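You operate a simulated robot arm through the tools that you are given. There is no shell and no other tool. Be economical: measure what you need, move in short steps, check, and stop when the job is done.

You are at the controls of a simulated two-armed robot. One attempt, no reset.

TASK
Take the rag from the left grid paper and lay it out flat on the left part of the left bench.

It is judged by the outcome, as a careful person would: the job done as asked, and still so three seconds after it is handed in. It fails if anything else is knocked over, pushed out of place, dropped, spilled or broken.

THE ROBOT
Two 7-joint arms with two-finger parallel grippers on one trunk, on a base that drives. Base frame: it is fixed to the floor where the robot stands at the start and does not move with it; the origin is under the middle of the robot, x ahead of it, y to its left, z up; the surface under the hand at the start is at about z = 811. Units: mm, degrees, N and s.
The left shoulder is at the start at [103, 171, 1192], the right one opposite. With the tool pointing down near the work surface each hand reaches from about 320 to 880 mm from the robot's upright axis, wherever it stands, measured 20 degrees to its own side. Places, roughly: left part of the left bench [1100, 1300, 800]. Payload 4.4 kg a hand.
The TCP of each hand is the grasp point between the finger pads, 23 mm short of the fingertips. In the tool frame z runs along the fingers and y along their closing line. Largest opening 94 mm; finger width 38, thickness 10; the body of the gripper, 54 by 96 mm, starts 39 mm behind the TCP.
Orientation is that of the tool frame in the base frame, as [roll, pitch, yaw] about the fixed x, y, z axes, in that order (R = Rz(yaw) Ry(pitch) Rx(roll)). With the fingers straight down and closing along the base's y, the tool's x points along the base's -x, its y along +y and its z along -z.

THE INTERFACE
- The arms move only by the tool apply_moves. It takes "left_rows", "right_rows" or both (then of equal length, played together; a hand with none holds still); each is a list of rows, each a list of 7 numbers: the shift along the base's x, y, z in units of 25 mm (1.0 is 25 mm), then the turn, a rotation vector about the base's x, y, z in units of 5 degrees (1.0 is 5 degrees), then the gripper command, from -1 (shut) to 1 (fully open), values between in proportion. In form: [[x, y, z, ax, ay, az, grip], ...]. A call has 1 to 8 rows; each row shifts and turns the commanded pose from where the row before left it. A call with a number of a shift or a turn outside -1 to 1 is refused whole. Rows are played at 5 a second. More than 50 mm and 8.6 degrees between two rows, or a gripper value outside its range, and nothing of the call is played. A pose out of reach is approached as far as the arm can. The call stops where the force on the tool passes 40 N (or 10 N more than at its start, if that is more) or the arm is blocked; 0.2 s more then pass. Each finger travels about 72 mm/s and halts on what it meets, pressing with about 39 N; the grip force reading is that of the motor and also rises with nothing between the fingers. The clock runs only during rows and for 0.2 s after the last one: add rows that do not move to give the fingers time. It gives the time, the measured TCP pose, the force on the tool (base axes), the opening and the grip force at its end, in the units of the frame above (readings bear some noise), with the torque about the TCP (base axes, N m) and any sound that the robot's microphone picked up, and new pictures: "show" is both (left out), scene, wrist or none (wrist: the cameras of the hands that moved).
- Cameras (640 x 400 px; columns grow to the right, rows downward): "scene" is now at [193.7, -29.2, 1309.6]; the picture's right is [-0.39, -0.92, 0.00], its down [-0.73, 0.31, -0.61] and it looks along [0.56, -0.24, -0.79] (base axes); focal length 249 px, centre (320, 200). "left" rides on the left gripper at [86, -16, -75] in its tool frame; the picture's right is [0.18, 0.98, 0.00], its down [-0.58, 0.11, -0.81] and it looks along [-0.79, 0.15, 0.59] (tool axes); focal length 243 px, centre (320, 200). "right" rides on the right gripper at [87, 16, -74] in its tool frame; the picture's right is [-0.18, 0.98, 0.00], its down [-0.58, -0.11, -0.81] and it looks along [-0.79, -0.15, 0.59] (tool axes); focal length 243 px, centre (320, 200). There is no depth. A picture from a camera that has moved, and an enlarged one, comes with that camera's place and axes in the base frame and with its lens.
- lift_body(by): slides the trunk up (or, below 0, down) by that many mm; the arms and the scene camera ride with it, the base frame stays. It gives what a move gives, with no picture.
- base_move(legs): drives the robot by 1 to 6 legs, each [ahead, left, turn to the left] in mm, mm and degrees, along the robot's own axes; the way and the turn of a leg run together, so that a leg with both is an arc; at most 1500 mm and 180 degrees a leg. The arms and the cameras ride along, it lands a little off, and it stops where it bumps. It gives what a move gives, and a new picture of the scene camera.
- head_to(pan, tilt): turns the head with the scene camera to pan (to the left, within 80 degrees either way) and tilt (down, from -29 to 69), counted from straight ahead of the robot. It gives what a move gives, and a new picture of the scene camera.
- zoom(camera, box): a new picture of the part [left, top, right, bottom] of that camera's present view, enlarged. It takes no simulated time.
- close_job(): hands the job in; it is judged then, once.

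Go step by step. Nothing tells you exact positions but the pictures and the camera data: compare them with the known pose of the tool, close in by small moves and look again before you grip or let go. The budget is 120 turns and 260 pictures, counting those below and the enlarged ones. Unless the task says otherwise, let go and move clear before handing in.

The tools are called after ">>>" as a command line: name --argument value ..., lists and objects as JSON in quotes. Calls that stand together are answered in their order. apply_moves: Moves the arms, as the interface text tells. Its arguments: {"type":"object","properties":{"left_rows":{"type":"array","items":{"type":"array","items":{"type":"number"}}},"right_rows":{"type":"array","items":{"type":"array","items":{"type":"number"}}},"show":{"type":"string","enum":["both","scene","wrist","none"]}},"required":[]} The other tools are called the same way: lift_body (by) slides the trunk up or down; base_move (legs) drives the base; head_to (pan, tilt) turns the head that bears the scene camera; zoom (camera, box) takes an enlarged picture of a part of a camera's view; close_job () hands the job in.

At the start:

```text
clock: 0.0
left_tcp_pos: [526.2, -59.5, 1016.0]
left_ee_rot: [-180.0, 0.0, -179.9]
left_contact_force: [0.5, 0.0, 0.3]
left_torque: [0.02, 0.0, -0.01]
left_gripper_width: 94.0
left_finger_force: 0.1
right_tcp_pos: [321.3, -410.2, 1036.3]
right_ee_rot: [-180.0, -0.1, 180.0]
right_contact_force: [0.9, -0.3, -0.4]
right_torque: [0.0, -0.02, 0.02]
right_gripper_width: 94.1
right_finger_force: 0.1
trunk travel left (down, up): [-205.0, 184.0]
robot x, y, heading: [-0.9, 1.4, -0.2]
head pan, tilt: [-22.9, 52.4]
```

scene: 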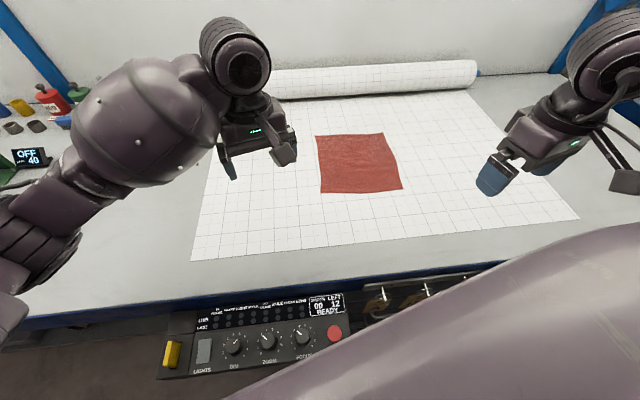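
right: 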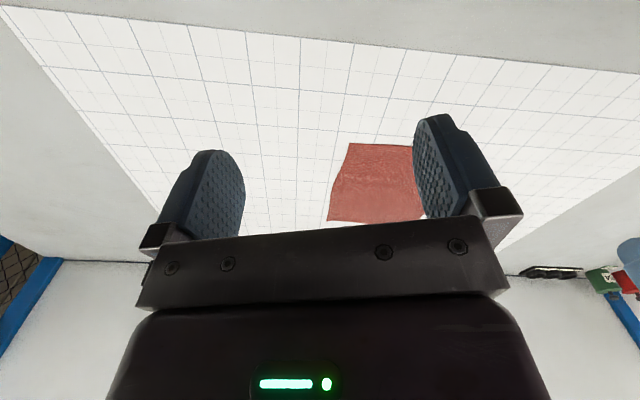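
left: 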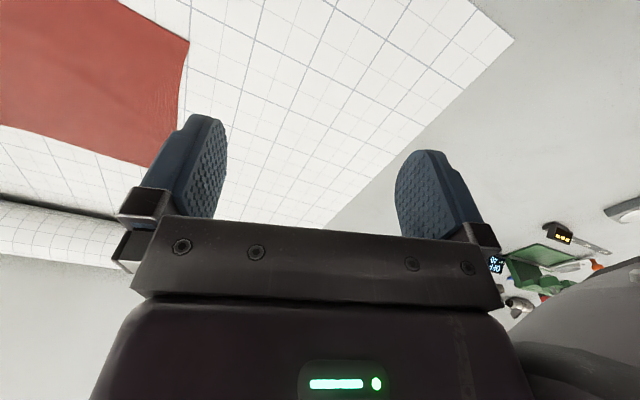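

I see a red rag on a grid paper in front of me; there may be another grid paper further left. I look around first.

>>> head_to --pan 45 --tilt 25

>>> head_to --pan 0 --tilt 25

>>> head_to --pan -45 --tilt 25

```text
clock: 1.4
left_tcp_pos: [527.3, -60.3, 1016.0]
left_ee_rot: [180.0, 0.1, -180.0]
left_contact_force: [-0.4, 0.4, 0.5]
left_torque: [0.02, -0.04, -0.03]
left_gripper_width: 94.2
left_finger_force: 0.0
right_tcp_pos: [321.4, -409.7, 1036.7]
right_ee_rot: [-180.0, 0.0, 180.0]
right_contact_force: [0.2, -0.1, 0.3]
right_torque: [0.0, 0.01, -0.03]
right_gripper_width: 94.0
right_finger_force: 0.1
trunk travel left (down, up): [-205.0, 184.0]
robot x, y, heading: [-1.6, 1.6, -0.0]
head pan, tilt: [45.0, 25.0]
camera scene: at [190.1, 65.0, 1350.2], right [0.71, -0.71, 0.0], down [-0.3, -0.3, -0.91], along [0.64, 0.64, -0.42], focal length 249 px, centre (320, 200)
```

scene: 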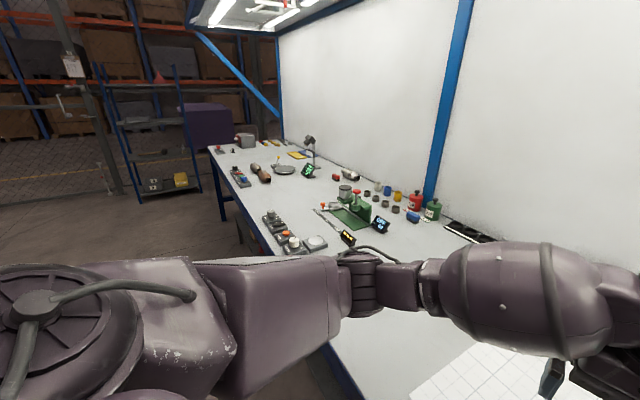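

```text
clock: 2.5
left_tcp_pos: [525.2, -59.2, 1015.0]
left_ee_rot: [180.0, 0.0, -180.0]
left_contact_force: [0.6, 0.0, 0.7]
left_torque: [-0.04, -0.01, -0.01]
left_gripper_width: 94.0
left_finger_force: 0.0
right_tcp_pos: [322.5, -410.7, 1038.3]
right_ee_rot: [180.0, -0.1, -180.0]
right_contact_force: [0.2, 0.4, 0.1]
right_torque: [0.0, -0.01, -0.01]
right_gripper_width: 94.0
right_finger_force: 0.0
trunk travel left (down, up): [-205.0, 184.0]
robot x, y, heading: [-2.5, 1.7, -0.2]
head pan, tilt: [0.0, 25.0]
camera scene: at [217.0, 0.0, 1350.2], right [0.0, -1.0, 0.0], down [-0.42, 0.0, -0.91], along [0.91, 0.0, -0.42], focal length 249 px, centre (320, 200)
```

scene: 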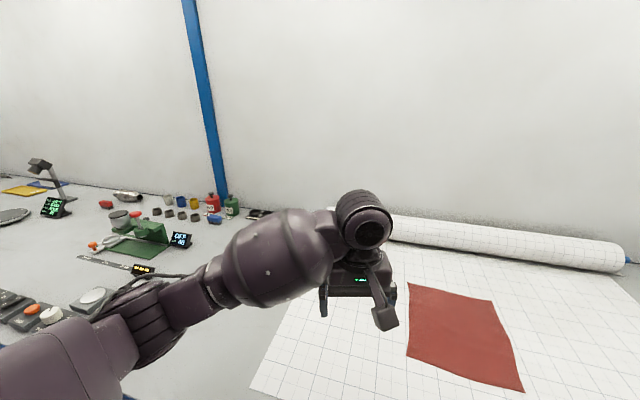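

```text
clock: 3.6
left_tcp_pos: [526.0, -59.5, 1015.4]
left_ee_rot: [-179.9, 0.0, 180.0]
left_contact_force: [0.9, 0.2, 0.6]
left_torque: [-0.02, 0.05, 0.02]
left_gripper_width: 94.0
left_finger_force: 0.0
right_tcp_pos: [321.6, -410.3, 1036.5]
right_ee_rot: [-180.0, -0.1, 180.0]
right_contact_force: [0.5, 0.2, -0.4]
right_torque: [0.04, 0.0, -0.01]
right_gripper_width: 93.8
right_finger_force: 0.1
trunk travel left (down, up): [-205.0, 184.0]
robot x, y, heading: [0.7, 1.9, -0.1]
head pan, tilt: [-45.0, 25.0]
camera scene: at [190.1, -65.2, 1350.2], right [-0.71, -0.71, 0.0], down [-0.3, 0.3, -0.91], along [0.64, -0.64, -0.42], focal length 249 px, centre (320, 200)
```

scene: 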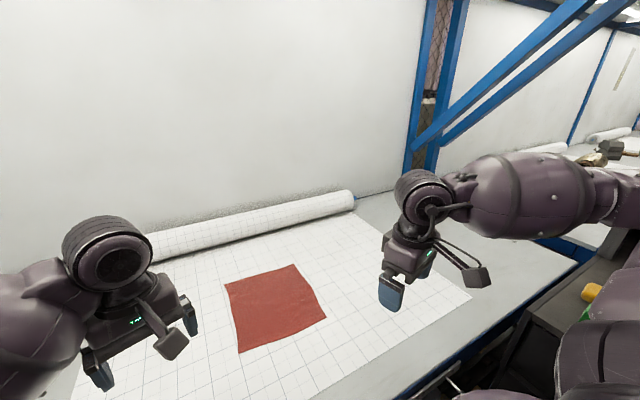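

The rag lies on the paper directly in front of me, with corners at about (791,-268), (717,-468), (499,-394) and (568,-187). The other paper is on the bench to the right, so this is the left one. I look closer at the target area.

>>> head_to --pan 50 --tilt 20

>>> zoom --camera "scene" --box '[200, 110, 480, 285]'

```text
clock: 5.3
left_tcp_pos: [526.6, -58.9, 1014.2]
left_ee_rot: [-180.0, 0.1, -180.0]
left_contact_force: [-0.2, 0.5, 0.1]
left_torque: [0.02, 0.01, 0.01]
left_gripper_width: 93.9
left_finger_force: 0.1
right_tcp_pos: [321.9, -409.5, 1036.4]
right_ee_rot: [179.9, -0.1, -179.9]
right_contact_force: [0.3, -0.5, 0.0]
right_torque: [-0.03, 0.03, -0.01]
right_gripper_width: 94.0
right_finger_force: 0.0
trunk travel left (down, up): [-205.0, 184.0]
robot x, y, heading: [-1.0, -0.1, 0.2]
head pan, tilt: [50.0, 20.0]
camera scene: at [184.8, 71.2, 1358.3], right [0.77, -0.64, 0.0], down [-0.22, -0.26, -0.94], along [0.6, 0.72, -0.34], focal length 249 px, centre (320, 200)
```

scene: 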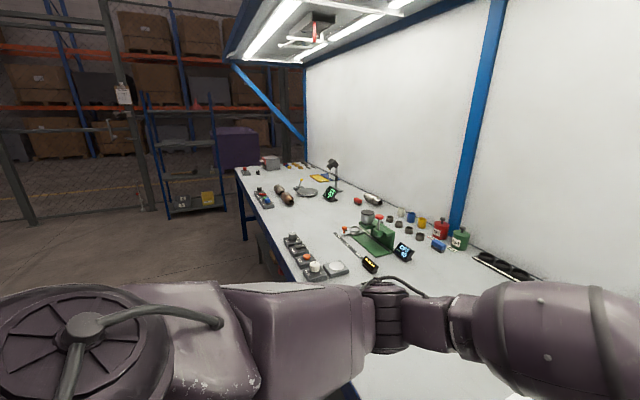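

```text
2.29 times, centred on (340, 198) of scene
camera zoom: at [184.8, 71.2, 1358.3], right [0.77, -0.64, 0.0], down [-0.22, -0.26, -0.94], along [0.6, 0.72, -0.34], focal length 570 px, centre (274, 206)
```

zoom: 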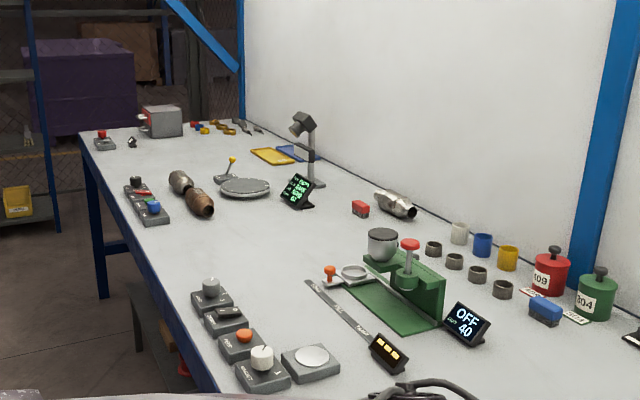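

The bench runs at about 20° to my frame and the rag is aligned with it. There is a clear patch on the bench's left part at about (1000–1100, 1080–1150). I square up to the bench in front of the rag.

>>> base_move --legs '[[0, 0, -20], [0, -89, 0]]'

>>> head_to --pan 0 --tilt 45

```text
clock: 7.9
left_tcp_pos: [442.9, -320.5, 1015.0]
left_ee_rot: [-180.0, 0.0, 160.1]
left_contact_force: [0.6, -0.4, -0.2]
left_torque: [0.01, -0.01, 0.01]
left_gripper_width: 94.0
left_finger_force: 0.1
right_tcp_pos: [132.4, -582.1, 1036.7]
right_ee_rot: [179.9, -0.1, 160.2]
right_contact_force: [-0.6, 0.0, -0.9]
right_torque: [0.04, 0.01, -0.01]
right_gripper_width: 94.1
right_finger_force: 0.0
trunk travel left (down, up): [-205.0, 184.0]
robot x, y, heading: [-32.7, -85.1, -19.8]
head pan, tilt: [50.0, 20.0]
camera scene: at [166.6, -82.4, 1358.4], right [0.5, -0.87, 0.0], down [-0.3, -0.17, -0.94], along [0.81, 0.47, -0.34], focal length 249 px, centre (320, 200)
```

scene: 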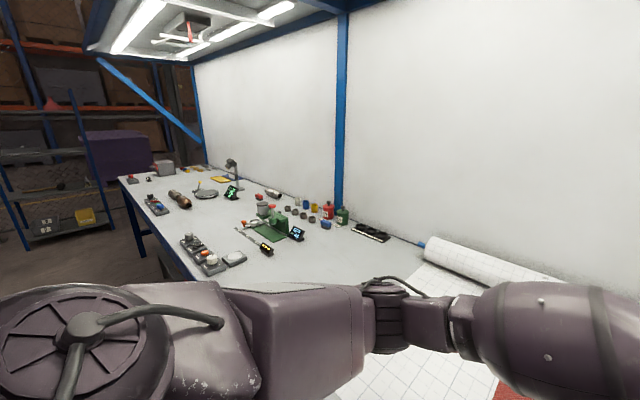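

```text
clock: 9.1
left_tcp_pos: [443.3, -321.2, 1014.6]
left_ee_rot: [-180.0, 0.0, 160.1]
left_contact_force: [0.4, -0.7, -0.3]
left_torque: [0.04, 0.0, 0.0]
left_gripper_width: 94.2
left_finger_force: 0.0
right_tcp_pos: [131.9, -583.0, 1036.9]
right_ee_rot: [180.0, -0.1, 160.1]
right_contact_force: [0.2, -0.4, 0.5]
right_torque: [0.03, -0.01, 0.0]
right_gripper_width: 94.2
right_finger_force: 0.1
trunk travel left (down, up): [-205.0, 184.0]
robot x, y, heading: [-30.6, -86.4, -20.0]
head pan, tilt: [0.0, 45.0]
camera scene: at [162.7, -156.2, 1319.7], right [-0.34, -0.94, 0.0], down [-0.66, 0.24, -0.71], along [0.67, -0.24, -0.71], focal length 249 px, centre (320, 200)
```

scene: 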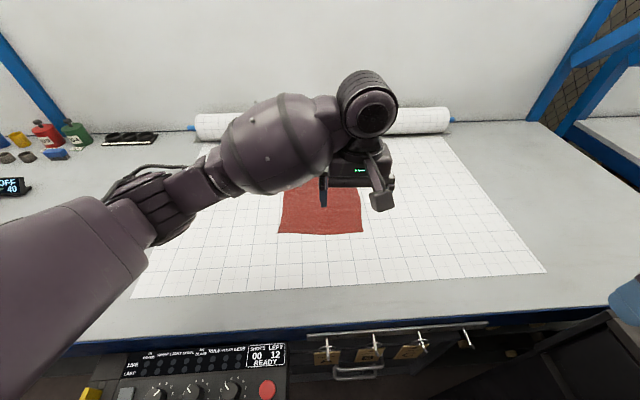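

I'm squared to the rag, with its near corners about 595 mm ahead and ±107 mm to the sides. I move both hands above those near corners.

>>> apply_moves --left_rows '[[0.63, 0.536, 0, 0, 0, 0, -0.36], [0.63, 0.536, 0, 0, 0, 0, -0.36], [0.63, 0.536, 0, 0, 0, 0, -0.36], [0.63, 0.536, 0, 0, 0, 0, -0.36], [0.63, 0.536, -0.5, 0, 0, 0, -0.36], [0.63, 0.536, -0.5, 0, 0, 0, -0.36], [0.63, 0.536, -0.5, 0, 0, 0, -0.36], [0.63, 0.536, -0.5, 0, 0, 0, -0.36]]' --right_rows '[[0.95, 0.52, 0, 0, 0, 0, -0.36], [0.95, 0.52, 0, 0, 0, 0, -0.36], [0.95, 0.52, 0, 0, 0, 0, -0.36], [0.95, 0.52, 0, 0, 0, 0, -0.36], [0.95, 0.52, 0, 0, 0, 0, -0.36], [0.95, 0.52, 0, 0, 0, 0, -0.36], [0.95, 0.52, 0, 0, 0, 0, -0.36], [0.95, 0.52, 0, 0, 0, 0, -0.36]]' --show "none"

>>> apply_moves --left_rows '[[0, 0, -0.3, 0, 0, 0, -0.36], [0, 0, -0.3, 0, 0, 0, -0.36], [0, 0, -0.3, 0, 0, 0, -0.36], [0, 0, -0.3, 0, 0, 0, -0.36], [0, 0, -0.3, 0, 0, 0, -0.36], [0, 0, -0.3, 0, 0, 0, -0.36], [0, 0, -0.3, 0, 0, 0, -0.36], [0, 0, -0.3, 0, 0, 0, -0.36]]' --right_rows '[[0.95, 0.52, -0.66, 0, 0, 0, -0.36], [0.95, 0.52, -0.66, 0, 0, 0, -0.36], [0.95, 0.52, -0.66, 0, 0, 0, -0.36], [0.95, 0.52, -0.66, 0, 0, 0, -0.36], [0.95, 0.52, -0.66, 0, 0, 0, -0.36], [0.95, 0.52, -0.66, 0, 0, 0, -0.36], [0.95, 0.52, -0.66, 0, 0, 0, -0.36], [0.95, 0.52, -0.66, 0, 0, 0, -0.36]]'

```text
clock: 10.9
left_tcp_pos: [571.1, -212.3, 964.1]
left_ee_rot: [-179.9, 0.1, 160.1]
left_contact_force: [-0.1, 0.0, 0.3]
left_torque: [0.01, -0.01, 0.01]
left_gripper_width: 30.4
left_finger_force: 0.1
right_tcp_pos: [324.3, -477.1, 1036.8]
right_ee_rot: [-180.0, -0.1, 160.0]
right_contact_force: [0.3, 0.2, 0.5]
right_torque: [0.01, 0.0, 0.0]
right_gripper_width: 30.3
right_finger_force: 0.1
trunk travel left (down, up): [-205.0, 184.0]
robot x, y, heading: [-32.1, -85.1, -19.9]
head pan, tilt: [0.0, 45.0]
```

```text
clock: 12.7
left_tcp_pos: [571.2, -213.6, 905.8]
left_ee_rot: [179.9, 0.0, 160.1]
left_contact_force: [0.0, 0.8, -0.1]
left_torque: [0.01, 0.0, 0.0]
left_gripper_width: 30.1
left_finger_force: 0.1
right_tcp_pos: [382.4, -459.7, 995.9]
right_ee_rot: [180.0, -0.1, 160.1]
right_contact_force: [0.1, 0.1, -0.3]
right_torque: [0.04, -0.01, -0.01]
right_gripper_width: 30.1
right_finger_force: 0.1
right hand out of reach, approached as far as the arm can: row 3, 4, 5, 6, 7, 8
trunk travel left (down, up): [-205.0, 184.0]
robot x, y, heading: [-30.0, -86.5, -20.0]
head pan, tilt: [0.0, 45.0]
camera scene: at [162.8, -156.3, 1319.6], right [-0.34, -0.94, 0.0], down [-0.66, 0.24, -0.71], along [0.66, -0.24, -0.71], focal length 249 px, centre (320, 200)
camera right: at [304.9, -414.9, 1070.1], right [0.51, 0.86, 0.0], down [0.51, -0.3, 0.81], along [0.69, -0.41, -0.59], focal length 243 px, centre (320, 200)
camera left: at [483.9, -199.6, 980.3], right [0.16, 0.99, 0.0], down [0.58, -0.1, 0.81], along [0.8, -0.13, -0.59], focal length 243 px, centre (320, 200)
```

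scene: 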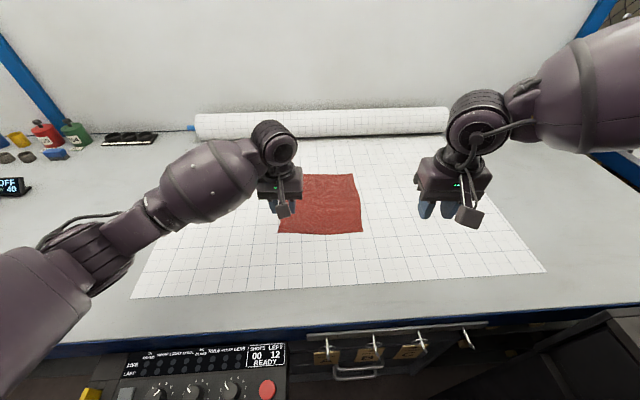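
right: 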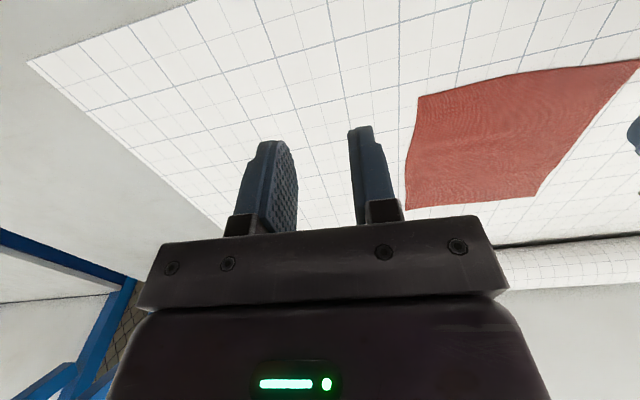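
left: 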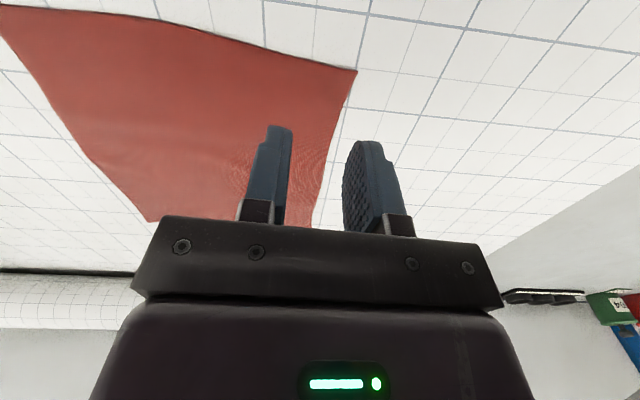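

The left hand is over its corner; the right stopped short, reporting out of reach. I test how the right hand responds with a small step.

>>> apply_moves --right_rows '[[0.3, 0.3, -1, 0, 0, 0, -0.36], [0.3, 0.3, -1, 0, 0, 0, -0.36], [0.3, 0.3, -1, 0, 0, 0, -0.36]]' --show "none"

```text
clock: 13.5
left_tcp_pos: [569.5, -213.6, 906.8]
left_ee_rot: [180.0, 0.0, 160.1]
left_contact_force: [-0.4, -0.3, -0.5]
left_torque: [0.04, 0.01, 0.0]
left_gripper_width: 30.4
left_finger_force: 0.1
right_tcp_pos: [360.3, -471.0, 958.2]
right_ee_rot: [179.9, 0.0, 160.1]
right_contact_force: [0.5, -0.1, 0.7]
right_torque: [-0.01, 0.02, 0.0]
right_gripper_width: 30.1
right_finger_force: 0.0
right hand out of reach, approached as far as the arm can: row 1, 2, 3
trunk travel left (down, up): [-205.0, 184.0]
robot x, y, heading: [-33.2, -83.1, -19.9]
head pan, tilt: [0.0, 45.0]
```

The right arm seems to be caught on a joint limit on this path. I try raising it, moving straight ahead, and then coming inward.

>>> apply_moves --right_rows '[[-0.34, -0.94, 0.8, 0, 0, 0, -0.36], [-0.34, -0.94, 0.8, 0, 0, 0, -0.36], [-0.34, -0.94, 0.8, 0, 0, 0, -0.36], [0.94, -0.34, 0, 0, 0, 0, -0.36], [0.94, -0.34, 0, 0, 0, 0, -0.36], [0.94, -0.34, 0, 0, 0, 0, -0.36], [0.94, -0.34, 0, 0, 0, 0, -0.36]]' --show "scene"

```text
clock: 15.1
left_tcp_pos: [570.9, -213.0, 906.4]
left_ee_rot: [-180.0, -0.1, 160.1]
left_contact_force: [0.1, 0.7, -0.6]
left_torque: [-0.02, 0.0, 0.03]
left_gripper_width: 30.0
left_finger_force: 0.0
right_tcp_pos: [429.9, -573.9, 1017.1]
right_ee_rot: [-180.0, -0.1, 160.1]
right_contact_force: [-0.1, 0.0, -0.4]
right_torque: [-0.01, 0.0, -0.01]
right_gripper_width: 30.2
right_finger_force: 0.1
trunk travel left (down, up): [-205.0, 184.0]
robot x, y, heading: [-32.6, -90.2, -20.0]
head pan, tilt: [0.0, 45.0]
camera scene: at [163.2, -156.7, 1319.4], right [-0.34, -0.94, 0.0], down [-0.67, 0.24, -0.71], along [0.66, -0.24, -0.71], focal length 249 px, centre (320, 200)
```

scene: 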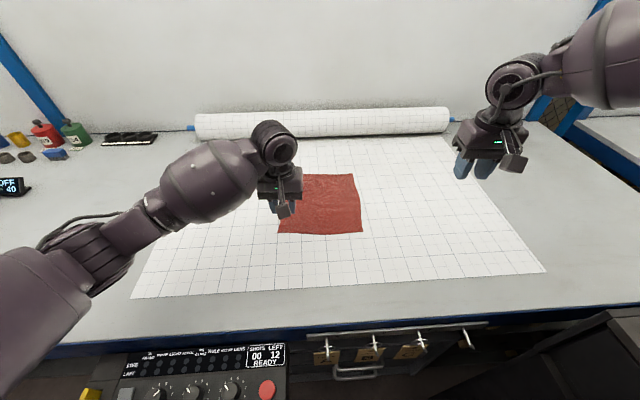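

>>> apply_moves --right_rows '[[0.34, 0.94, 0, 0, 0, 0, -0.36], [0.34, 0.94, 0, 0, 0, 0, -0.36], [0.34, 0.94, 0, 0, 0, 0, -0.36], [0.34, 0.94, 0, 0, 0, 0, -0.36], [0.34, 0.94, 0, 0, 0, 0, -0.36], [0.34, 0.94, 0, 0, 0, 0, -0.36]]' --show "none"

```text
clock: 16.5
left_tcp_pos: [570.5, -213.5, 905.6]
left_ee_rot: [179.9, 0.0, 160.0]
left_contact_force: [1.3, 0.2, 0.5]
left_torque: [0.04, -0.02, -0.01]
left_gripper_width: 30.3
left_finger_force: 0.0
right_tcp_pos: [418.4, -468.6, 1048.1]
right_ee_rot: [180.0, 0.0, 160.1]
right_contact_force: [0.3, -0.4, 0.4]
right_torque: [-0.02, 0.02, -0.02]
right_gripper_width: 29.9
right_finger_force: 0.0
right hand out of reach, approached as far as the arm can: row 2, 3, 4, 5, 6
trunk travel left (down, up): [-205.0, 184.0]
robot x, y, heading: [-28.4, -83.4, -19.8]
head pan, tilt: [0.0, 45.0]
```

The right arm can't come further inward than about −215 mm in the robot's frame, while the left can cross over. I move the base 165 mm to the left.

>>> base_move --legs '[[0, 165, 0]]'

```text
clock: 18.6
left_tcp_pos: [628.4, -53.3, 905.5]
left_ee_rot: [-180.0, -0.1, 160.0]
left_contact_force: [0.2, -0.2, 0.1]
left_torque: [-0.01, 0.04, 0.02]
left_gripper_width: 30.3
left_finger_force: 0.1
right_tcp_pos: [475.8, -307.5, 1049.1]
right_ee_rot: [-179.9, 0.0, 160.2]
right_contact_force: [0.2, -0.1, -0.9]
right_torque: [-0.03, 0.02, -0.01]
right_gripper_width: 29.8
right_finger_force: 0.1
trunk travel left (down, up): [-205.0, 184.0]
robot x, y, heading: [28.5, 73.7, -19.9]
head pan, tilt: [0.0, 45.0]
camera scene: at [220.6, 3.7, 1319.7], right [-0.34, -0.94, 0.0], down [-0.67, 0.24, -0.71], along [0.67, -0.24, -0.71], focal length 249 px, centre (320, 200)
```

scene: 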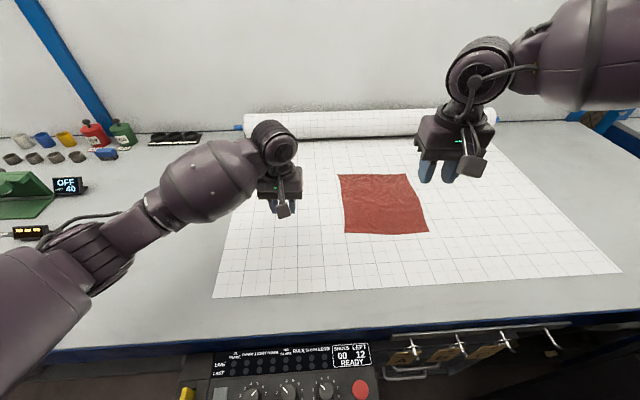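

>>> apply_moves --left_rows '[[-0.326, -0.913, 0, 0, 0, 0, -0.36], [-0.326, -0.913, 0, 0, 0, 0, -0.36], [-0.326, -0.913, 0, 0, 0, 0, -0.36], [-0.326, -0.913, 0, 0, 0, 0, -0.36], [-0.326, -0.913, 0, 0, 0, 0, -0.36], [-0.326, -0.913, 0, 0, 0, 0, -0.36], [-0.326, -0.913, 0, 0, 0, 0, -0.36]]' --right_rows '[[0.213, -0.378, -0.8, 0, 0, 0, -0.36], [0.213, -0.378, -0.8, 0, 0, 0, -0.36], [0.213, -0.378, -0.8, 0, 0, 0, -0.36], [0.213, -0.378, -0.8, 0, 0, 0, -0.36], [0.213, -0.378, -0.8, 0, 0, 0, -0.36], [0.213, -0.378, -0.8, 0, 0, 0, -0.36], [0.213, -0.378, -0.8, 0, 0, 0, -0.36]]'

```text
clock: 20.2
left_tcp_pos: [568.3, -212.3, 905.6]
left_ee_rot: [-180.0, -0.1, 160.2]
left_contact_force: [-0.3, -0.6, -0.3]
left_torque: [0.01, 0.0, 0.01]
left_gripper_width: 29.9
left_finger_force: 0.0
right_tcp_pos: [460.0, -400.5, 944.9]
right_ee_rot: [179.9, 0.0, 160.2]
right_contact_force: [0.4, -0.8, 0.4]
right_torque: [0.0, 0.0, 0.01]
right_gripper_width: 30.2
right_finger_force: 0.2
right hand out of reach, approached as far as the arm can: row 1, 2, 3, 4, 5, 6, 7
trunk travel left (down, up): [-205.0, 184.0]
robot x, y, heading: [27.1, 74.8, -19.6]
head pan, tilt: [0.0, 45.0]
camera scene: at [220.3, 2.7, 1319.6], right [-0.34, -0.94, 0.0], down [-0.66, 0.24, -0.71], along [0.67, -0.24, -0.71], focal length 249 px, centre (320, 200)
camera right: at [383.4, -356.6, 1019.7], right [0.51, 0.86, 0.0], down [0.51, -0.3, 0.81], along [0.7, -0.41, -0.59], focal length 243 px, centre (320, 200)
camera left: at [482.1, -198.3, 980.6], right [0.16, 0.99, 0.0], down [0.58, -0.1, 0.81], along [0.8, -0.13, -0.59], focal length 243 px, centre (320, 200)
```

scene: 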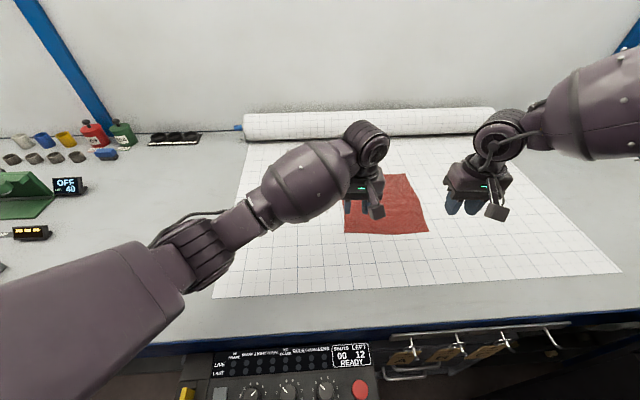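
right: 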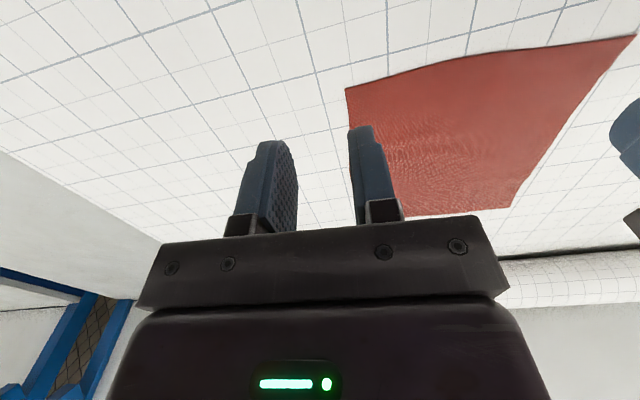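
left: 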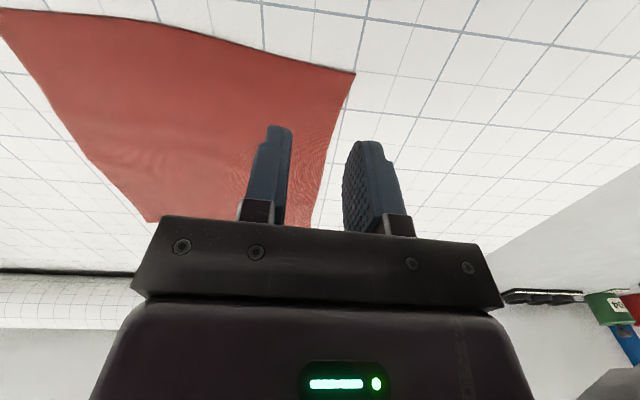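

The right hand is still short of its target with this tool yaw, which is probably a joint limit. I turn the right tool counter-clockwise while moving to the corner, to unwind the wrist.

>>> apply_moves --right_rows '[[0, 0, 0.2, 0, 0, 1, -0.36], [0, 0, 0, 0, 0, 1, -0.36], [0, 0, 0, 0, 0, 1, -0.36], [0, 0, 0, 0, 0, 1, -0.36], [0, 0, 0, 0, 0, 1, -0.36], [0, 0, 0, 0, 0, 1, -0.36], [0.6, 0.3, 0, 0, 0, 1, -0.36], [0.6, 0.3, 0, 0, 0, 1, -0.36]]' --show "none"

```text
clock: 22.0
left_tcp_pos: [569.0, -211.9, 907.5]
left_ee_rot: [180.0, 0.0, 160.0]
left_contact_force: [1.4, -0.4, 1.2]
left_torque: [-0.01, 0.03, -0.01]
left_gripper_width: 30.4
left_finger_force: 0.1
right_tcp_pos: [469.2, -390.0, 961.4]
right_ee_rot: [-179.9, 0.1, -159.9]
right_contact_force: [0.0, 0.3, 0.2]
right_torque: [0.0, -0.02, 0.03]
right_gripper_width: 29.9
right_finger_force: 0.1
right hand out of reach, approached as far as the arm can: row 7, 8
trunk travel left (down, up): [-205.0, 184.0]
robot x, y, heading: [28.0, 73.8, -19.9]
head pan, tilt: [0.0, 45.0]
```

The limit looks like the right hand has less inward reach the lower it is relative to the trunk. I raise both hands, lower the trunk 150 mm, and shift the base a bit further left.

>>> apply_moves --left_rows '[[0, 0, 1, 0, 0, 0, -0.36], [0, 0, 1, 0, 0, 0, -0.36], [0, 0, 1, 0, 0, 0, -0.36], [0, 0, 1, 0, 0, 0, -0.36], [0, 0, 1, 0, 0, 0, -0.36], [0, 0, 1, 0, 0, 0, -0.36]]' --right_rows '[[0, 0, 1, 0, 0, 0, -0.36], [0, 0, 1, 0, 0, 0, -0.36], [0, 0, 1, 0, 0, 0, -0.36], [0, 0, 1, 0, 0, 0, -0.36], [0, 0, 1, 0, 0, 0, -0.36], [0, 0, 1, 0, 0, 0, -0.36]]' --show "none"

>>> lift_body --by -150

>>> base_move --legs '[[0, 60, 0]]'

```text
clock: 23.4
left_tcp_pos: [570.3, -214.0, 1059.0]
left_ee_rot: [180.0, 0.1, 160.0]
left_contact_force: [0.7, -0.7, 0.7]
left_torque: [0.01, -0.01, 0.0]
left_gripper_width: 30.3
left_finger_force: 0.1
right_tcp_pos: [464.4, -383.6, 1114.5]
right_ee_rot: [-179.8, -0.1, -160.1]
right_contact_force: [-0.4, -0.8, -0.2]
right_torque: [0.04, -0.02, 0.02]
right_gripper_width: 30.0
right_finger_force: 0.0
right hand out of reach, approached as far as the arm can: row 4
trunk travel left (down, up): [-205.0, 184.0]
robot x, y, heading: [27.2, 73.6, -19.9]
head pan, tilt: [0.0, 45.0]
```

```text
clock: 25.1
left_tcp_pos: [569.0, -212.3, 907.2]
left_ee_rot: [180.0, 0.1, 160.2]
left_contact_force: [-0.3, 0.0, 1.2]
left_torque: [-0.02, -0.03, 0.03]
left_gripper_width: 30.4
left_finger_force: 0.0
right_tcp_pos: [466.1, -385.6, 965.2]
right_ee_rot: [-179.8, 0.1, -159.9]
right_contact_force: [-0.2, 0.5, 0.7]
right_torque: [-0.02, -0.03, 0.03]
right_gripper_width: 30.0
right_finger_force: 0.1
trunk travel left (down, up): [-55.0, 334.0]
robot x, y, heading: [31.1, 74.5, -19.6]
head pan, tilt: [0.0, 45.0]
```

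```text
clock: 26.3
left_tcp_pos: [591.3, -156.6, 905.9]
left_ee_rot: [-180.0, 0.0, 160.2]
left_contact_force: [-0.9, 0.1, 0.1]
left_torque: [-0.02, -0.02, 0.0]
left_gripper_width: 30.0
left_finger_force: 0.0
right_tcp_pos: [488.2, -331.2, 963.3]
right_ee_rot: [-180.0, 0.0, -159.8]
right_contact_force: [-0.5, 0.0, -0.7]
right_torque: [0.03, 0.0, -0.02]
right_gripper_width: 30.1
right_finger_force: 0.0
trunk travel left (down, up): [-55.0, 334.0]
robot x, y, heading: [44.6, 128.6, -19.8]
head pan, tilt: [0.0, 45.0]
camera scene: at [377.4, 9.1, 1138.9], right [-0.34, -0.94, 0.0], down [-0.67, 0.24, -0.71], along [0.67, -0.24, -0.71], focal length 249 px, centre (320, 200)
```

scene: 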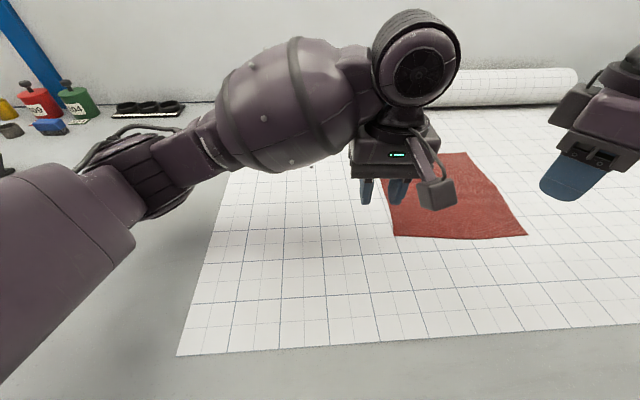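

>>> apply_moves --left_rows '[[-0.26, -0.75, 0, 0, 0, 0, -0.36], [-0.27, -0.75, 0, 0, 0, 0, -0.36], [-0.27, -0.75, 0, 0, 0, 0, -0.36]]' --right_rows '[[0.33, -0.57, -0.77, 0, 0, 0, -0.36], [0.33, -0.57, -0.77, 0, 0, 0, -0.36], [0.33, -0.57, -0.77, 0, 0, 0, -0.36]]'

```text
clock: 27.1
left_tcp_pos: [570.7, -215.4, 905.2]
left_ee_rot: [179.9, -0.1, 160.1]
left_contact_force: [-0.5, 0.0, -0.4]
left_torque: [0.02, -0.03, -0.01]
left_gripper_width: 30.1
left_finger_force: 0.0
right_tcp_pos: [514.1, -374.8, 904.9]
right_ee_rot: [179.9, 0.1, -159.9]
right_contact_force: [-0.7, -0.1, -0.4]
right_torque: [-0.01, -0.01, 0.02]
right_gripper_width: 29.9
right_finger_force: 0.1
trunk travel left (down, up): [-55.0, 334.0]
robot x, y, heading: [44.9, 128.8, -19.8]
head pan, tilt: [0.0, 45.0]
camera scene: at [377.5, 8.4, 1138.7], right [-0.34, -0.94, 0.0], down [-0.67, 0.24, -0.71], along [0.67, -0.24, -0.71], focal length 249 px, centre (320, 200)
camera right: at [426.1, -390.1, 979.6], right [-0.17, 0.99, 0.0], down [0.58, 0.1, 0.81], along [0.79, 0.14, -0.59], focal length 243 px, centre (320, 200)
camera left: at [484.1, -201.5, 980.3], right [0.16, 0.99, 0.0], down [0.58, -0.09, 0.81], along [0.8, -0.13, -0.59], focal length 243 px, centre (320, 200)
```

scene: 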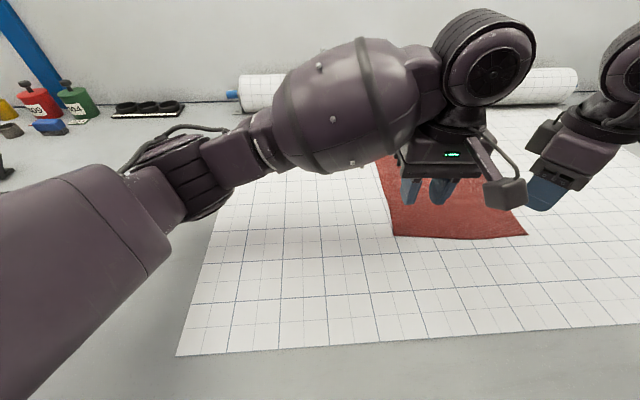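
right: 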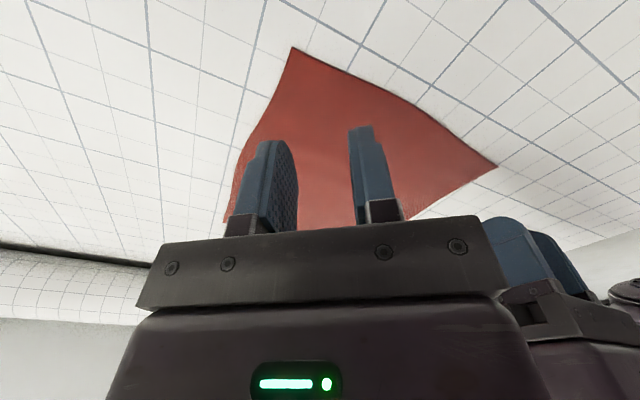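
left: 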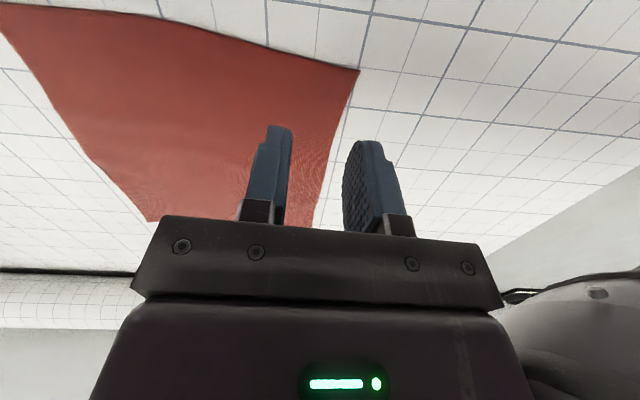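

Both hands are over the near corners. I descend most of the way and then feel for the surface.

>>> apply_moves --left_rows '[[0, 0, -0.54, 0, 0, 0, -0.36], [0, 0, -0.54, 0, 0, 0, -0.36], [0, 0, -0.54, 0, 0, 0, -0.36], [0, 0, -0.54, 0, 0, 0, -0.36], [0, 0, -0.54, 0, 0, 0, -0.36]]' --right_rows '[[0.1, -0.26, -0.54, 0, 0, 0, -0.36], [0, 0, -0.54, 0, 0, 0, -0.36], [0, 0, -0.54, 0, 0, 0, -0.36], [0, 0, -0.54, 0, 0, 0, -0.36], [0, 0, -0.54, 0, 0, 0, -0.36]]' --show "wrist"

```text
clock: 28.3
left_tcp_pos: [573.1, -216.8, 847.9]
left_ee_rot: [-180.0, 1.0, 160.2]
left_contact_force: [0.0, -0.7, 0.7]
left_torque: [0.01, -0.04, 0.01]
left_gripper_width: 30.1
left_finger_force: 0.0
right_tcp_pos: [514.2, -382.7, 846.5]
right_ee_rot: [-179.8, 0.3, -159.8]
right_contact_force: [-0.5, -0.3, 0.0]
right_torque: [0.02, -0.02, 0.01]
right_gripper_width: 30.1
right_finger_force: 0.0
trunk travel left (down, up): [-55.0, 334.0]
robot x, y, heading: [45.3, 127.7, -19.9]
head pan, tilt: [0.0, 45.0]
camera right: at [426.6, -397.4, 919.4], right [-0.17, 0.99, 0.0], down [0.58, 0.1, 0.81], along [0.8, 0.13, -0.59], focal length 243 px, centre (320, 200)
camera left: at [484.8, -201.9, 921.3], right [0.16, 0.99, 0.0], down [0.57, -0.09, 0.82], along [0.81, -0.13, -0.58], focal length 243 px, centre (320, 200)
```

right: 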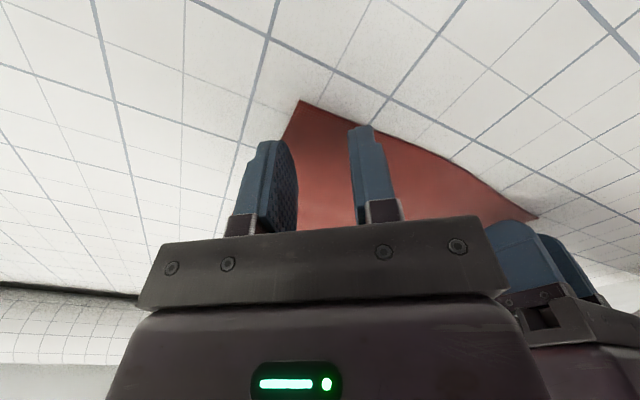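
left: 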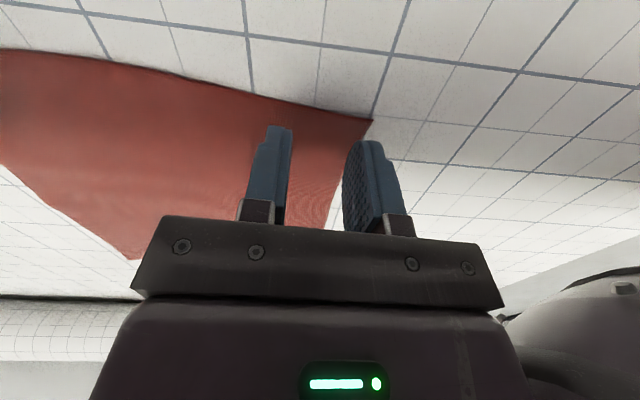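

>>> apply_moves --left_rows '[[0, 0, 0, 0, 0, 0, -0.36], [0, 0, 0, 0, 0, 0, -0.36]]' --right_rows '[[0, 0, 0, 0, 0, 0, -0.36], [0, 0, 0, 0, 0, 0, -0.36]]' --show "scene"

```text
clock: 28.9
left_tcp_pos: [571.9, -216.1, 848.7]
left_ee_rot: [-180.0, 1.0, 160.2]
left_contact_force: [-0.6, 0.2, -0.5]
left_torque: [0.02, 0.02, 0.0]
left_gripper_width: 29.9
left_finger_force: 0.1
right_tcp_pos: [514.8, -381.7, 844.4]
right_ee_rot: [-180.0, 0.3, -159.8]
right_contact_force: [-0.2, 0.0, 0.1]
right_torque: [-0.01, 0.0, -0.01]
right_gripper_width: 29.8
right_finger_force: 0.1
trunk travel left (down, up): [-55.0, 334.0]
robot x, y, heading: [43.5, 129.5, -19.5]
head pan, tilt: [0.0, 45.0]
camera scene: at [374.4, 9.3, 1141.1], right [-0.34, -0.94, 0.0], down [-0.66, 0.24, -0.71], along [0.67, -0.24, -0.71], focal length 249 px, centre (320, 200)
```

scene: 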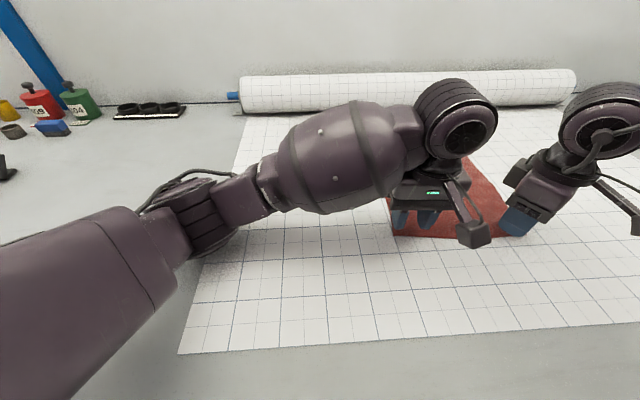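

The left elbow appears to touch the bench because the trunk is so low. I raise the hands and trunk, and turn the base a little to the left so the right arm still reaches.

>>> apply_moves --left_rows '[[0, 0, 0.8, 0, 0, 0, -0.36], [0, 0, 0.8, 0, 0, 0, -0.36], [0, 0, 0.8, 0, 0, 0, -0.36]]' --right_rows '[[0, 0, 0.8, 0, 0, 0, -0.36], [0, 0, 0.8, 0, 0, 0, -0.36], [0, 0, 0.8, 0, 0, 0, -0.36]]' --show "none"

>>> lift_body --by 70

>>> base_move --legs '[[0, 0, 7]]'

```text
clock: 29.7
left_tcp_pos: [569.2, -213.2, 896.8]
left_ee_rot: [-180.0, -0.2, 160.3]
left_contact_force: [-0.8, 0.4, -0.6]
left_torque: [0.01, -0.01, -0.01]
left_gripper_width: 30.1
left_finger_force: 0.0
right_tcp_pos: [514.1, -381.0, 898.9]
right_ee_rot: [179.8, -0.1, -159.8]
right_contact_force: [-0.4, 1.5, 0.5]
right_torque: [0.0, 0.04, -0.01]
right_gripper_width: 29.8
right_finger_force: 0.0
trunk travel left (down, up): [-55.0, 334.0]
robot x, y, heading: [47.0, 128.7, -19.7]
head pan, tilt: [0.0, 45.0]
```

```text
clock: 30.8
left_tcp_pos: [571.8, -213.8, 966.0]
left_ee_rot: [179.8, -0.3, 160.2]
left_contact_force: [-0.1, -0.8, 1.1]
left_torque: [0.0, 0.02, 0.01]
left_gripper_width: 30.3
left_finger_force: 0.1
right_tcp_pos: [527.6, -375.0, 998.9]
right_ee_rot: [-177.5, 3.4, -158.9]
right_contact_force: [-0.2, -0.6, -3.6]
right_torque: [0.07, -0.03, 0.0]
right_gripper_width: 30.2
right_finger_force: 0.1
trunk travel left (down, up): [-125.0, 264.0]
robot x, y, heading: [46.7, 127.1, -19.7]
head pan, tilt: [0.0, 45.0]
```

```text
clock: 31.8
left_tcp_pos: [607.9, -146.8, 968.4]
left_ee_rot: [180.0, 0.0, 167.2]
left_contact_force: [0.0, -0.7, -0.3]
left_torque: [-0.01, 0.01, -0.01]
left_gripper_width: 30.4
left_finger_force: 0.0
right_tcp_pos: [586.5, -311.1, 1006.1]
right_ee_rot: [-177.2, 4.0, -151.7]
right_contact_force: [-0.1, -0.4, 0.1]
right_torque: [-0.03, 0.02, 0.0]
right_gripper_width: 30.1
right_finger_force: 0.0
trunk travel left (down, up): [-125.0, 264.0]
robot x, y, heading: [46.7, 129.0, -12.8]
head pan, tilt: [0.0, 45.0]
camera scene: at [325.0, 65.4, 1227.0], right [-0.22, -0.98, 0.0], down [-0.69, 0.16, -0.71], along [0.69, -0.16, -0.71], focal length 249 px, centre (320, 200)
```

scene: 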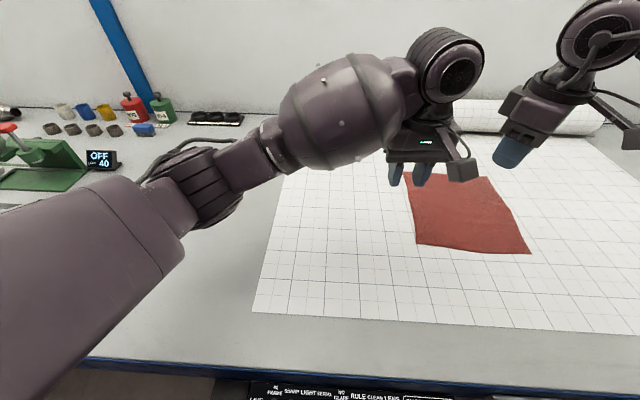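

>>> apply_moves --left_rows '[[-0.36, -0.88, 0, 0, 0, 0, -0.36], [-0.36, -0.88, 0, 0, 0, 0, -0.36], [-0.36, -0.88, 0, 0, 0, 0, -0.36]]' --right_rows '[[-0.8, -0.8, 0, 0, 0, 0, -0.36], [-0.8, -0.8, 0, 0, 0, 0, -0.36], [-0.8, -0.8, 0, 0, 0, 0, -0.36]]'

```text
clock: 32.6
left_tcp_pos: [580.6, -214.2, 968.6]
left_ee_rot: [179.9, 0.2, 167.1]
left_contact_force: [-0.1, -0.1, -0.5]
left_torque: [0.02, -0.02, -0.03]
left_gripper_width: 30.0
left_finger_force: 0.0
right_tcp_pos: [516.6, -334.1, 997.5]
right_ee_rot: [-177.0, 4.1, -152.0]
right_contact_force: [-0.3, -0.2, 0.3]
right_torque: [0.0, 0.01, 0.03]
right_gripper_width: 29.9
right_finger_force: 0.0
right hand out of reach, approached as far as the arm can: row 1, 2, 3
trunk travel left (down, up): [-125.0, 264.0]
robot x, y, heading: [41.3, 128.1, -12.5]
head pan, tilt: [0.0, 45.0]
camera scene: at [323.5, 64.4, 1227.4], right [-0.22, -0.98, 0.0], down [-0.69, 0.16, -0.71], along [0.69, -0.16, -0.71], focal length 249 px, centre (320, 200)
camera right: at [426.5, -359.7, 1065.1], right [-0.3, 0.95, -0.04], down [0.49, 0.19, 0.85], along [0.82, 0.23, -0.52], focal length 243 px, centre (320, 200)
camera left: at [492.8, -211.0, 1042.5], right [0.04, 1.0, 0.0], down [0.59, -0.02, 0.81], along [0.81, -0.03, -0.59], focal length 243 px, centre (320, 200)
```

scene: 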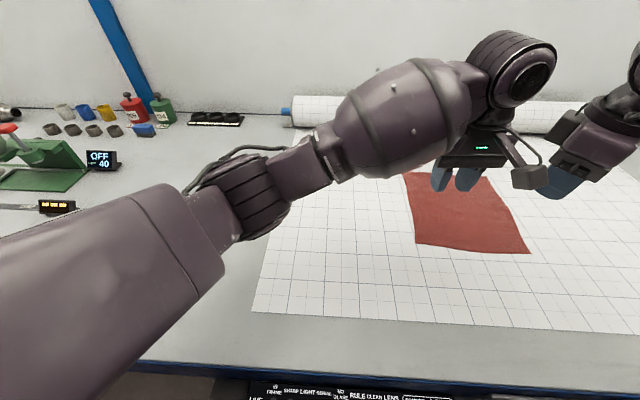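
right: 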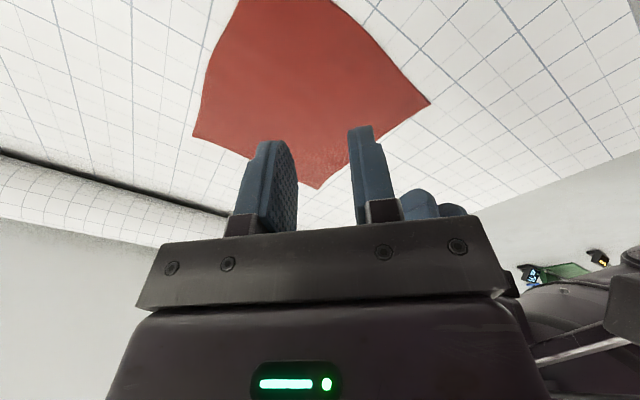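
left: 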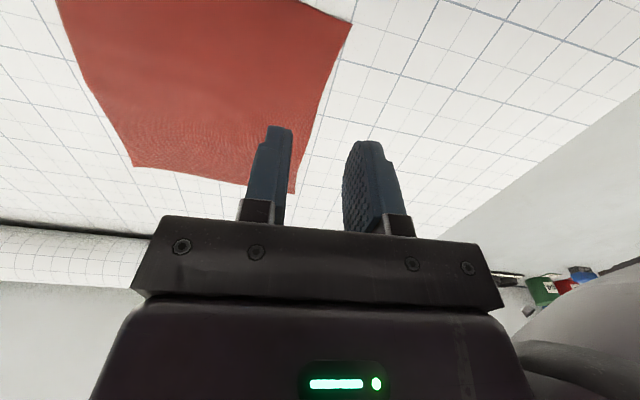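

The right hand is tilted and stuck. I look at the right arm itself to see why.

>>> head_to --pan -55 --tilt 30

```text
clock: 33.8
left_tcp_pos: [581.3, -212.8, 968.2]
left_ee_rot: [180.0, 0.0, 167.3]
left_contact_force: [-0.5, -0.2, 0.0]
left_torque: [0.0, -0.02, 0.0]
left_gripper_width: 30.1
left_finger_force: 0.1
right_tcp_pos: [519.1, -332.6, 997.8]
right_ee_rot: [-177.0, 4.0, -152.1]
right_contact_force: [0.0, 0.2, -1.2]
right_torque: [-0.01, -0.04, -0.02]
right_gripper_width: 30.3
right_finger_force: 0.1
trunk travel left (down, up): [-125.0, 264.0]
robot x, y, heading: [47.1, 126.1, -12.7]
head pan, tilt: [-55.0, 30.0]
camera scene: at [279.5, -0.8, 1249.7], right [-0.93, -0.38, 0.0], down [-0.19, 0.46, -0.87], along [0.33, -0.8, -0.5], focal length 249 px, centre (320, 200)
```

scene: 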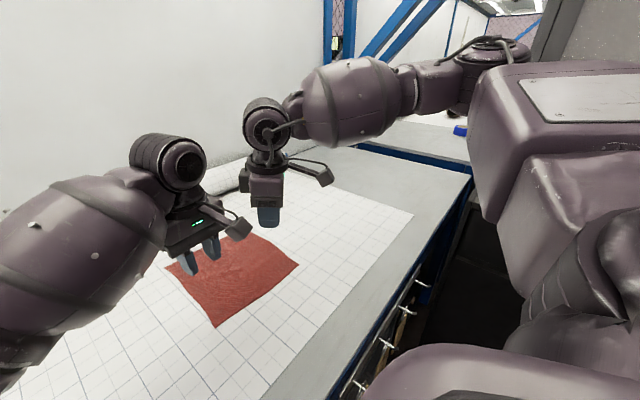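

The right elbow has gone high and out. At heading 0 near the start position both corners suit the arms better, because the right one is close and to the side. I restore the trunk and drive back there.

>>> lift_body --by 80

>>> base_move --legs '[[0, 0, 12.7], [-47, -160, 0]]'

>>> head_to --pan -25 --tilt 48

```text
clock: 35.0
left_tcp_pos: [582.4, -213.4, 1046.2]
left_ee_rot: [-179.9, -0.3, 167.4]
left_contact_force: [-0.2, 0.9, -0.6]
left_torque: [0.05, -0.02, 0.02]
left_gripper_width: 30.2
left_finger_force: 0.1
right_tcp_pos: [476.1, -324.0, 1180.3]
right_ee_rot: [-167.8, 14.4, -150.6]
right_contact_force: [0.7, 0.4, -0.5]
right_torque: [0.02, -0.01, -0.01]
right_gripper_width: 30.3
right_finger_force: 0.1
trunk travel left (down, up): [-205.0, 184.0]
robot x, y, heading: [47.9, 130.8, -12.7]
head pan, tilt: [-55.0, 30.0]
```

```text
clock: 37.7
left_tcp_pos: [600.8, -218.5, 1048.9]
left_ee_rot: [-179.9, 0.0, -179.4]
left_contact_force: [0.1, 0.4, 0.2]
left_torque: [-0.08, 0.0, 0.0]
left_gripper_width: 30.0
left_finger_force: 0.1
right_tcp_pos: [525.1, -349.4, 1183.8]
right_ee_rot: [-167.7, 14.4, -137.2]
right_contact_force: [0.1, 0.4, 0.4]
right_torque: [-0.01, -0.01, 0.0]
right_gripper_width: 30.3
right_finger_force: 0.1
trunk travel left (down, up): [-205.0, 184.0]
robot x, y, heading: [1.7, -14.5, 0.8]
head pan, tilt: [-55.0, 30.0]
stopped in leg 2: the robot was blocked; the commanded pose is now the measured one
camera scene: at [180.5, -82.5, 1342.4], right [-0.81, -0.58, 0.0], down [-0.29, 0.41, -0.87], along [0.51, -0.7, -0.5], focal length 249 px, centre (320, 200)
```

scene: 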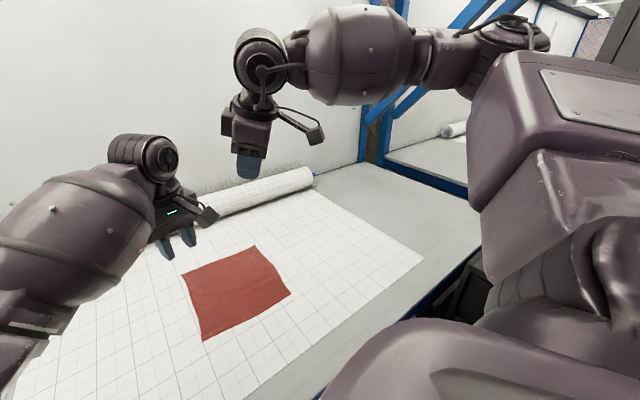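

```text
clock: 38.7
left_tcp_pos: [602.8, -220.7, 1047.6]
left_ee_rot: [180.0, 0.1, -179.4]
left_contact_force: [-0.1, 0.2, -0.1]
left_torque: [-0.05, 0.02, -0.03]
left_gripper_width: 30.1
left_finger_force: 0.1
right_tcp_pos: [524.2, -351.5, 1182.0]
right_ee_rot: [-167.7, 14.6, -137.1]
right_contact_force: [-1.0, 0.3, -0.3]
right_torque: [-0.02, -0.04, -0.03]
right_gripper_width: 30.1
right_finger_force: 0.0
trunk travel left (down, up): [-205.0, 184.0]
robot x, y, heading: [3.6, -13.9, 0.7]
head pan, tilt: [-25.0, 48.0]
camera scene: at [199.6, -43.3, 1315.5], right [-0.41, -0.91, 0.0], down [-0.68, 0.31, -0.67], along [0.61, -0.28, -0.74], focal length 249 px, centre (320, 200)
```

scene: 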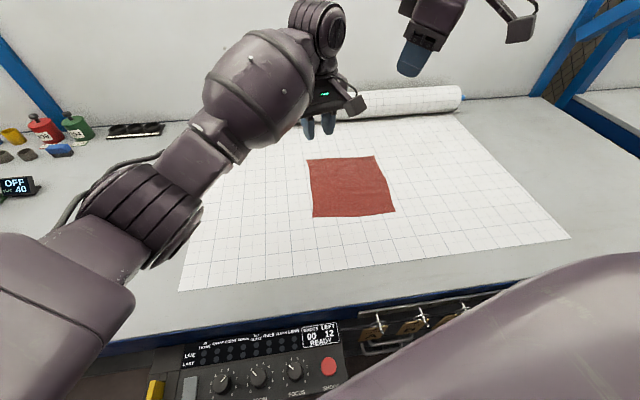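

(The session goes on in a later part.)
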